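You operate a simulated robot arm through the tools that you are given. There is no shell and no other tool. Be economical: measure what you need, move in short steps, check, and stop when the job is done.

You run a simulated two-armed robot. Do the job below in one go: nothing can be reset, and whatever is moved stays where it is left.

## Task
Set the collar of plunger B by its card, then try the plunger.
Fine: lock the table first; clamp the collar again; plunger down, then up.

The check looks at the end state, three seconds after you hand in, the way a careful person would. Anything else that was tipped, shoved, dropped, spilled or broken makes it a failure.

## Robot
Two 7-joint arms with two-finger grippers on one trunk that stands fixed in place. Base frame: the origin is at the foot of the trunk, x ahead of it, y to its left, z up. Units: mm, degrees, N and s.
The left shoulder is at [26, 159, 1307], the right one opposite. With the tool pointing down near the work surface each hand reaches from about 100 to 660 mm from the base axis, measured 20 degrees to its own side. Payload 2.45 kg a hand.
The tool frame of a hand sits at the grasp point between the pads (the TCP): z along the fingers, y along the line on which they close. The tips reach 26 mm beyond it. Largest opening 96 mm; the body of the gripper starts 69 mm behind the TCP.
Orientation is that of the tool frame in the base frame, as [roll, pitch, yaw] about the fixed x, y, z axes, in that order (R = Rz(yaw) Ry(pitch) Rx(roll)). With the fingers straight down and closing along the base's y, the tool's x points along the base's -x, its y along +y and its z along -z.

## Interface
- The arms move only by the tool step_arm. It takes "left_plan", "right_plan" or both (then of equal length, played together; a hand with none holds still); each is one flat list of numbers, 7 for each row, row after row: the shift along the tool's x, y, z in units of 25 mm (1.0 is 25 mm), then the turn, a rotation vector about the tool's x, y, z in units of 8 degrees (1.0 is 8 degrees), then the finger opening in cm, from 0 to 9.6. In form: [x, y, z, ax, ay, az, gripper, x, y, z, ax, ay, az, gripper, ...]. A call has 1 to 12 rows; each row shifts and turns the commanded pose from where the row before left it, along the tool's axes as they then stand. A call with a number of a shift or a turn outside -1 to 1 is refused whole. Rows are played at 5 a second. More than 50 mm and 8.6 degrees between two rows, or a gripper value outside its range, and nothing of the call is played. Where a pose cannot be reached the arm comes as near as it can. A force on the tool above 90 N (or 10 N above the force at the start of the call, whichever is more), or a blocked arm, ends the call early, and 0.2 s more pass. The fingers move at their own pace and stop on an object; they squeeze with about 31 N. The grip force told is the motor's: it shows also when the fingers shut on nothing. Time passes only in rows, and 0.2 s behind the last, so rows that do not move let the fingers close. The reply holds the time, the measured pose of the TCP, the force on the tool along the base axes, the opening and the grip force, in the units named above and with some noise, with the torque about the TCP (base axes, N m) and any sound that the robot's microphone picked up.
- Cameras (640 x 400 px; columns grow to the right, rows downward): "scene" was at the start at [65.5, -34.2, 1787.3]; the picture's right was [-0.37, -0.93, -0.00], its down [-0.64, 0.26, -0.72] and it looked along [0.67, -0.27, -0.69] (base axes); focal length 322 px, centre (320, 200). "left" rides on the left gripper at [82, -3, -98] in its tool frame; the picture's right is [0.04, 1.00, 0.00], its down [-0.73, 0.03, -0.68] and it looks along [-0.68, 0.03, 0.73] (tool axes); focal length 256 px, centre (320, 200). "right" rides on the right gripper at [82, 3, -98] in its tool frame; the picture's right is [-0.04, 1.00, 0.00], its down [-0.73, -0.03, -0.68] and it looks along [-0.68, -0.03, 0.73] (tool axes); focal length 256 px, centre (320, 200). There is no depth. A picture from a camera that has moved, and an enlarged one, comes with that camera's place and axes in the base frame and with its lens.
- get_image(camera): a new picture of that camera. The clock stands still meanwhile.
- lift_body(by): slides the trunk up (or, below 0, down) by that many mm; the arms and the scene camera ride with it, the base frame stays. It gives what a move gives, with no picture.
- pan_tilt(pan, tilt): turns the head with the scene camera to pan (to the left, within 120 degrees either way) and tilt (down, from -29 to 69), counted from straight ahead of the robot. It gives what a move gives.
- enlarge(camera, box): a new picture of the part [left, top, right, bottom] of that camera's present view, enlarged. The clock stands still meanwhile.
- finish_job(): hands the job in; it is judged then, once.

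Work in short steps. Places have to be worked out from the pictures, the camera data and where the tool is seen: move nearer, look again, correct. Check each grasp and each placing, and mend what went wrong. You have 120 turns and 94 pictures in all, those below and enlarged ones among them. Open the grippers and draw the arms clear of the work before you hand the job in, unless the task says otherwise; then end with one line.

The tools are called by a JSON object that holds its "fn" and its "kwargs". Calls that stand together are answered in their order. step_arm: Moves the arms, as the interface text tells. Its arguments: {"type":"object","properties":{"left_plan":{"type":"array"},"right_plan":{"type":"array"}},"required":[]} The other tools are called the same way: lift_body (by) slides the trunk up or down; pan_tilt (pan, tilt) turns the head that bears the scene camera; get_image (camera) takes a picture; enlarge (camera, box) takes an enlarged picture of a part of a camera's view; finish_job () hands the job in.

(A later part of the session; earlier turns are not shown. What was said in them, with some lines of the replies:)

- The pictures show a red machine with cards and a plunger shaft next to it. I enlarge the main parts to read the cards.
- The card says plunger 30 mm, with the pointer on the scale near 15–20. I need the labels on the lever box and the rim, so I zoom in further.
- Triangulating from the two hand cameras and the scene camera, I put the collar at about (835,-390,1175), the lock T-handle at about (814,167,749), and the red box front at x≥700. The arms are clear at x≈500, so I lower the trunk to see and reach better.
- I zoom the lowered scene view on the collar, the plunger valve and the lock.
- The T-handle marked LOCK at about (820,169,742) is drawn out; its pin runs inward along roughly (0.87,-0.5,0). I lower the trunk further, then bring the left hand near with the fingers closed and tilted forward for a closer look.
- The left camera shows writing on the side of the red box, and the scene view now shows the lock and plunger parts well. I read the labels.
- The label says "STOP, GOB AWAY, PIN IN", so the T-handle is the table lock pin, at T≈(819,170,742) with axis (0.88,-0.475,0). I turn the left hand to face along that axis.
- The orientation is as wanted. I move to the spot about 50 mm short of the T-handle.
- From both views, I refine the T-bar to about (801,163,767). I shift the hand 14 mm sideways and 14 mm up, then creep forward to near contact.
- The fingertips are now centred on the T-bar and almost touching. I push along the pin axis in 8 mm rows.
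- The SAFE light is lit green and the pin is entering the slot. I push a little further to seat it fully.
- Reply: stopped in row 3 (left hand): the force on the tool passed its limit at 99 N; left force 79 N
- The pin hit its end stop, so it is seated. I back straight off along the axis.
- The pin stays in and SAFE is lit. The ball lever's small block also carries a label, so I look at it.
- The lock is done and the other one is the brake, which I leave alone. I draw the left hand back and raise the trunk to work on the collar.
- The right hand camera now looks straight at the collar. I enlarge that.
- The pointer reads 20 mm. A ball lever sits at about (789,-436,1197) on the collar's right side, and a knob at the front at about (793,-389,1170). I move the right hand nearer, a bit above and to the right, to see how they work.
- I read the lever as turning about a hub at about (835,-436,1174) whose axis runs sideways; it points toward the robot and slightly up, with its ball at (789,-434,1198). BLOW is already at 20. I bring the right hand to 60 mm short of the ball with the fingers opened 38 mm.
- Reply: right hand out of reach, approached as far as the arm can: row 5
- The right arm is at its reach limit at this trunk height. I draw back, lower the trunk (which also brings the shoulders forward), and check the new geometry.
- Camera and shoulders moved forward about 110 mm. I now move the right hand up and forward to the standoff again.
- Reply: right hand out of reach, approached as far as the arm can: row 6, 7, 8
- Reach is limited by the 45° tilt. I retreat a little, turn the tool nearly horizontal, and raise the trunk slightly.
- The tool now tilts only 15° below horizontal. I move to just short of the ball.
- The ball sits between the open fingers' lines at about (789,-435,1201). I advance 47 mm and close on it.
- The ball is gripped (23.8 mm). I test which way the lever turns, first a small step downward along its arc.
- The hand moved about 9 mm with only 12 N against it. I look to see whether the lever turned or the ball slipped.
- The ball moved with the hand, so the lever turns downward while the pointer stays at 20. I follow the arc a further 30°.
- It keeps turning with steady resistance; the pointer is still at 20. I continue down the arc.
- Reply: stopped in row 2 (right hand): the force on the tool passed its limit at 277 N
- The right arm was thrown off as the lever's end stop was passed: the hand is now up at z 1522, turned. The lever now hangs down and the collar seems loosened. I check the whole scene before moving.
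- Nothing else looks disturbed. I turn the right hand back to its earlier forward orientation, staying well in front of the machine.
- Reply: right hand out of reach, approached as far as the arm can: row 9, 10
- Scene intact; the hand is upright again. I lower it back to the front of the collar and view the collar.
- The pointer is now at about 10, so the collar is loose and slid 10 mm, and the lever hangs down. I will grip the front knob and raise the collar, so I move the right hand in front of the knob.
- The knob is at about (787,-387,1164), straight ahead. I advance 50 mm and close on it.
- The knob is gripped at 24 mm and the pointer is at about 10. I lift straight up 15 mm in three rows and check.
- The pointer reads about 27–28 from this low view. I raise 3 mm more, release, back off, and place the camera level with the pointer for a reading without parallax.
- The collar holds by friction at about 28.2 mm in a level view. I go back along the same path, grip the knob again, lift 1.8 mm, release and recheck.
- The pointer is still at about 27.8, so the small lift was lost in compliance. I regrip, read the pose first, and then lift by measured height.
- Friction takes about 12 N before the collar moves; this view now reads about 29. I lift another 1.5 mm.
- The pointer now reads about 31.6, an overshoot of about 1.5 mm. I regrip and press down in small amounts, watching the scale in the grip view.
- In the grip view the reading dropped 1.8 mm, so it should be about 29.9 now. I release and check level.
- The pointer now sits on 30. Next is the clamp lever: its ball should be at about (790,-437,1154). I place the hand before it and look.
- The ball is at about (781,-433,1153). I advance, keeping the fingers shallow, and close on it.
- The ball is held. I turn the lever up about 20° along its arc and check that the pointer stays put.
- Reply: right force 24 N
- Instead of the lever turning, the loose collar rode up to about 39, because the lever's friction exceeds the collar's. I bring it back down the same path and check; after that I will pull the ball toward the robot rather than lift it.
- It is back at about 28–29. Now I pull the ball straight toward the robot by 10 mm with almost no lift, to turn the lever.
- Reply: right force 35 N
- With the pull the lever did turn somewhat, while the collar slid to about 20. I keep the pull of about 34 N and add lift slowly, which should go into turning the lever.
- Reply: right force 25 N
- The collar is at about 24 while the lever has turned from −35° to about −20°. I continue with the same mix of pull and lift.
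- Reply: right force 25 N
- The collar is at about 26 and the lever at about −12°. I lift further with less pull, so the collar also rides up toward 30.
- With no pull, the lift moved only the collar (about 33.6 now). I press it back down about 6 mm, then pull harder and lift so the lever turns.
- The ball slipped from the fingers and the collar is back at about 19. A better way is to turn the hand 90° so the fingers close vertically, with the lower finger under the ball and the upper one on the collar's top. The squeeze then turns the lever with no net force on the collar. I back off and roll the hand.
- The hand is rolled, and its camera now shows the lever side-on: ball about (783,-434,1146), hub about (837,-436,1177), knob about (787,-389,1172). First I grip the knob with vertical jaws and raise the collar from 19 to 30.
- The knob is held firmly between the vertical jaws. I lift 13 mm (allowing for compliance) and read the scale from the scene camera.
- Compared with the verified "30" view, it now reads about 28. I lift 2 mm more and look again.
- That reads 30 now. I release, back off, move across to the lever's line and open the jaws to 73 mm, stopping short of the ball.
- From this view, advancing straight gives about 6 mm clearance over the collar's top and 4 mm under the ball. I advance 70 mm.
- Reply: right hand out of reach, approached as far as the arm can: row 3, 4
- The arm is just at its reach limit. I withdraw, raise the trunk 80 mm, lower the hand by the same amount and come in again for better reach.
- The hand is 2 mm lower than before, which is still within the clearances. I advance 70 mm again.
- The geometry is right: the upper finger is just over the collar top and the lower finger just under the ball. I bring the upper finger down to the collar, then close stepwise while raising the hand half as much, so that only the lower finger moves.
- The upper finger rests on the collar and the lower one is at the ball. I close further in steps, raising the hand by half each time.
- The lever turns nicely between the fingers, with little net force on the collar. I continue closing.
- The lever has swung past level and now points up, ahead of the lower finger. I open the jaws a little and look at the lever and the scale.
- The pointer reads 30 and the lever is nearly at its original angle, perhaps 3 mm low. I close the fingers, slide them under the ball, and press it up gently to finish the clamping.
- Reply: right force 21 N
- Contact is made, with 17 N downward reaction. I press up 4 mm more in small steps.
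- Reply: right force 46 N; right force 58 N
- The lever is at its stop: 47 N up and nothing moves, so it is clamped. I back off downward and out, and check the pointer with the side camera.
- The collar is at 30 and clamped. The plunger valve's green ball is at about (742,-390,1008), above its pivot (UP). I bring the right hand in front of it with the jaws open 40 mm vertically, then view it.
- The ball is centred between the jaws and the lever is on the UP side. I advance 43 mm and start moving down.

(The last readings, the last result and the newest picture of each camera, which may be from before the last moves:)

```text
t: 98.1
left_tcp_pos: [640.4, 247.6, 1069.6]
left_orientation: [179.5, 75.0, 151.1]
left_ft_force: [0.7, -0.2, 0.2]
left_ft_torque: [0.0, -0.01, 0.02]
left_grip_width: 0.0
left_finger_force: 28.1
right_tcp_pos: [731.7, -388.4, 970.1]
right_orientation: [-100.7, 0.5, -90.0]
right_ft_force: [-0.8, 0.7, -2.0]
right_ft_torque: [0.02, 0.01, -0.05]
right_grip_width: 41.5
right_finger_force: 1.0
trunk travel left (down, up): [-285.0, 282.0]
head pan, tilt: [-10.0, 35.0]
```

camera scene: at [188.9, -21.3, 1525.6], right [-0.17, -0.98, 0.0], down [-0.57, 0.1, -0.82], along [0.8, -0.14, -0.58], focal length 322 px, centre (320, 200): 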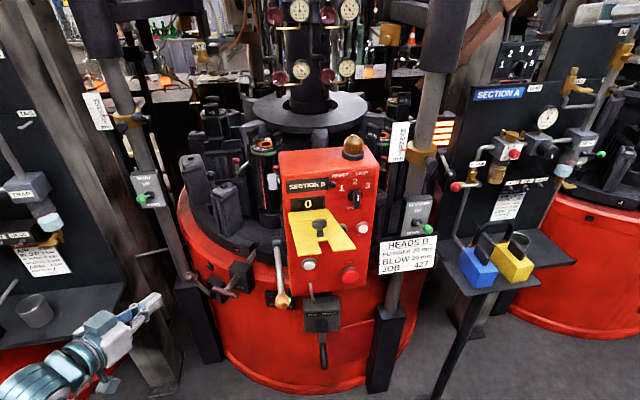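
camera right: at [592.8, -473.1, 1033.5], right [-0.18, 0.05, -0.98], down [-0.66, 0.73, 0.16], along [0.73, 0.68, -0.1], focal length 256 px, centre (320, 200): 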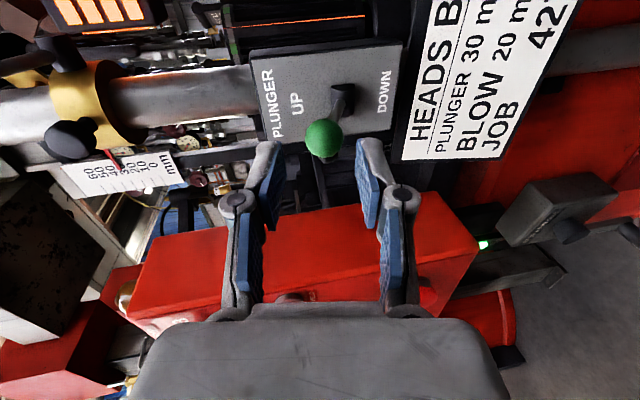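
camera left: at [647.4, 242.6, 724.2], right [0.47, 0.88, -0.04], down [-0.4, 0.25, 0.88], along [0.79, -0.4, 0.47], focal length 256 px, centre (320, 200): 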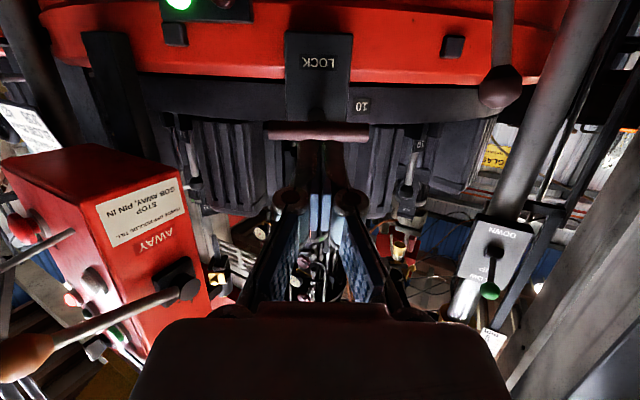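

It moves with light contact. I continue down.

{"fn": "step_arm", "kwargs": {"right_plan": [0, 0.16, 0.03, 0, 0, 0, 4, 0, 0.16, 0.03, 0, 0, 0, 4, 0, 0.16, 0.03, 0, 0, 0, 4, 0, 0, 0, 0, 0, 0, 4]}}

{"fn": "get_image", "kwargs": {"camera": "right"}}

```text
t: 99.1
left_tcp_pos: [641.0, 247.5, 1069.8]
left_orientation: [179.5, 74.9, 150.9]
left_ft_force: [0.9, -0.4, 0.0]
left_ft_torque: [0.0, 0.04, 0.01]
left_grip_width: 0.0
left_finger_force: 28.9
right_tcp_pos: [732.4, -389.1, 959.8]
right_orientation: [-100.6, 0.4, -90.1]
right_ft_force: [0.0, -0.5, -0.1]
right_ft_torque: [0.0, 0.04, 0.0]
right_grip_width: 40.2
right_finger_force: 0.1
trunk travel left (down, up): [-285.0, 282.0]
head pan, tilt: [-10.0, 35.0]
```

```text
3 pictures are left
camera right: at [635.4, -470.4, 973.6], right [-0.18, 0.05, -0.98], down [-0.66, 0.73, 0.16], along [0.73, 0.68, -0.1], focal length 256 px, centre (320, 200)
```

right: 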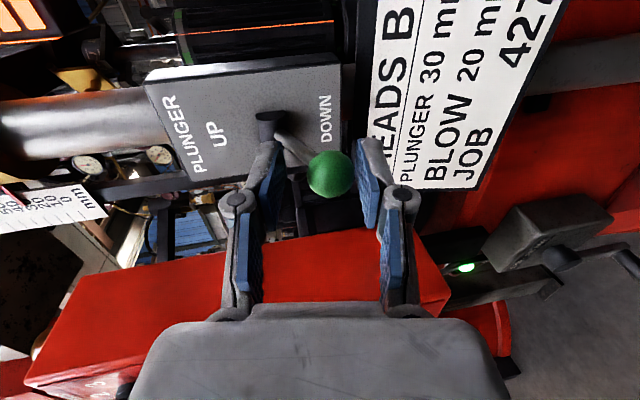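

The lever has clicked over to DOWN (ball z≈953). I press lightly to confirm, dwell a moment, and then push it up.

{"fn": "step_arm", "kwargs": {"right_plan": [0, 0.16, 0.03, 0, 0, 0, 4, 0, 0.12, 0.02, 0, 0, 0, 4, 0, 0, 0, 0, 0, 0, 4, 0, 0, 0, 0, 0, 0, 4, 0, 0, 0, 0, 0, 0, 4, 0, 0, 0, 0, 0, 0, 4, 0, 0, 0, 0, 0, 0, 4, 0, 0, 0, 0, 0, 0, 4]}}

{"fn": "enlarge", "kwargs": {"camera": "scene", "box": [340, 60, 500, 270]}}

```text
t: 100.9
left_tcp_pos: [639.6, 247.6, 1069.6]
left_orientation: [179.6, 75.2, 150.9]
left_ft_force: [1.1, -0.5, 0.6]
left_ft_torque: [0.03, 0.0, 0.03]
left_grip_width: 0.0
left_finger_force: 28.4
right_tcp_pos: [732.5, -386.5, 952.5]
right_orientation: [-100.6, 0.5, -90.1]
right_ft_force: [0.2, 0.5, 0.3]
right_ft_torque: [0.0, -0.02, -0.03]
right_grip_width: 40.0
right_finger_force: 0.0
trunk travel left (down, up): [-285.0, 282.0]
head pan, tilt: [-10.0, 35.0]
```

```text
1.90 times, centred on (420, 165) of scene
camera zoom: at [130.1, -15.2, 1609.3], right [-0.17, -0.98, 0.0], down [-0.57, 0.1, -0.82], along [0.8, -0.14, -0.58], focal length 613 px, centre (130, 267)
```

zoom: 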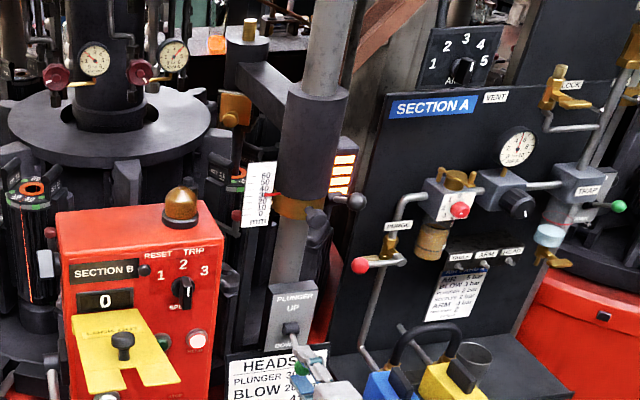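

The plunger has come down onto the collar. Now I push the valve lever up.

{"fn": "step_arm", "kwargs": {"right_plan": [0, -0.197, -0.036, 0, 0, 0, 4, 0, -0.197, -0.036, 0, 0, 0, 4, 0, -0.197, -0.036, 0, 0, 0, 4, 0, -0.197, -0.036, 0, 0, 0, 4, 0, -0.197, -0.036, 0, 0, 0, 4, 0, -0.197, -0.036, 0, 0, 0, 4, 0, -0.197, -0.036, 0, 0, 0, 4, 0, -0.197, -0.036, 0, 0, 0, 4, 0, -0.197, -0.036, 0, 0, 0, 4, 0, -0.197, -0.036, 0, 0, 0, 4]}}

{"fn": "step_arm", "kwargs": {"right_plan": [0, -0.197, -0.036, 0, 0, 0, 4, 0, -0.12, -0.02, 0, 0, 0, 4, 0, 0, 0, 0, 0, 0, 4, 0, 0, 0, 0, 0, 0, 4, 0, 0, 0, 0, 0, 0, 4]}}

{"fn": "get_image", "kwargs": {"camera": "right"}}

```text
t: 103.1
left_tcp_pos: [640.8, 246.8, 1071.1]
left_orientation: [179.4, 75.1, 150.9]
left_ft_force: [0.2, 0.1, -1.2]
left_ft_torque: [0.01, 0.0, 0.02]
left_grip_width: 0.0
left_finger_force: 28.0
right_tcp_pos: [732.2, -390.3, 1002.5]
right_orientation: [-100.6, 0.5, -90.0]
right_ft_force: [-0.2, 0.4, -1.2]
right_ft_torque: [0.02, -0.03, 0.0]
right_grip_width: 40.1
right_finger_force: 0.0
trunk travel left (down, up): [-285.0, 282.0]
head pan, tilt: [-10.0, 35.0]
```

```text
t: 104.3
left_tcp_pos: [640.2, 247.8, 1070.7]
left_orientation: [179.4, 75.2, 151.0]
left_ft_force: [-0.2, 0.7, 0.1]
left_ft_torque: [0.01, -0.02, 0.0]
left_grip_width: 0.2
left_finger_force: 28.6
right_tcp_pos: [731.9, -389.1, 1010.4]
right_orientation: [-100.6, 0.4, -90.1]
right_ft_force: [-0.4, -0.3, 0.8]
right_ft_torque: [-0.01, -0.01, -0.01]
right_grip_width: 39.9
right_finger_force: 0.1
trunk travel left (down, up): [-285.0, 282.0]
head pan, tilt: [-10.0, 35.0]
```

```text
1 pictures are left
camera right: at [635.5, -470.5, 1024.2], right [-0.18, 0.05, -0.98], down [-0.66, 0.73, 0.16], along [0.73, 0.68, -0.1], focal length 256 px, centre (320, 200)
```

right: 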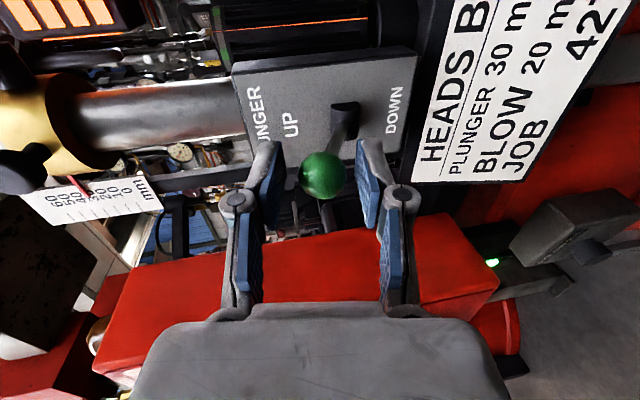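

The lever is back at UP and the SAFE lamp is still green. I withdraw the right hand and open both grippers, and draw the left back as well.

{"fn": "step_arm", "kwargs": {"right_plan": [0, 0, -0.9, 0, 0, 0, 4, 0, 0, -0.9, 0, 0, 0, 4, 0, 0, -0.9, 0, 0, 0, 6, 0, 0, -0.9, 0, 0, 0, 8, 0, 0, -0.9, 0, 0, 0, 9, 0, 0, -0.9, 0, 0, 0, 9], "left_plan": [0, 0, -0.5, 0, 0, 0, 4, 0, 0, -0.5, 0, 0, 0, 6, 0, 0, -0.5, 0, 0, 0, 9, 0, 0, -0.5, 0, 0, 0, 9, 0, 0, 0, 0, 0, 0, 9, 0, 0, 0, 0, 0, 0, 9]}}

{"fn": "get_image", "kwargs": {"camera": "scene"}}

```text
t: 105.7
left_tcp_pos: [596.2, 269.4, 1082.0]
left_orientation: [179.2, 75.0, 150.8]
left_ft_force: [-0.1, 0.2, 1.5]
left_ft_torque: [0.01, 0.0, -0.03]
left_grip_width: 90.3
left_finger_force: 0.1
right_tcp_pos: [597.1, -389.1, 1036.7]
right_orientation: [-100.5, 0.5, -90.0]
right_ft_force: [-1.2, -0.7, -0.1]
right_ft_torque: [0.0, 0.04, 0.0]
right_grip_width: 90.0
right_finger_force: 0.1
trunk travel left (down, up): [-285.0, 282.0]
head pan, tilt: [-10.0, 35.0]
```

```text
0 pictures are left
camera scene: at [127.0, -16.0, 1609.6], right [-0.17, -0.98, 0.0], down [-0.57, 0.1, -0.82], along [0.81, -0.14, -0.58], focal length 322 px, centre (320, 200)
```

scene: 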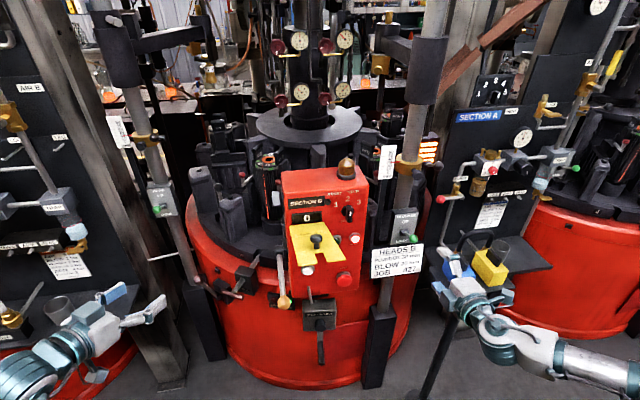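

The plunger is up again, nothing else looks disturbed, and both hands are clear and open. I hand the job in.

{"fn": "finish_job", "kwargs": {}}

```text
The job is handed in.
```

I locked the table (pin in, SAFE lamp lit), set plunger B's collar to about 30 mm as on its card and clamped it again, then ran the plunger down and back up. On the way, the right arm was thrown clear when the clamp lever hit its end stop. The later pictures show nothing else disturbed.
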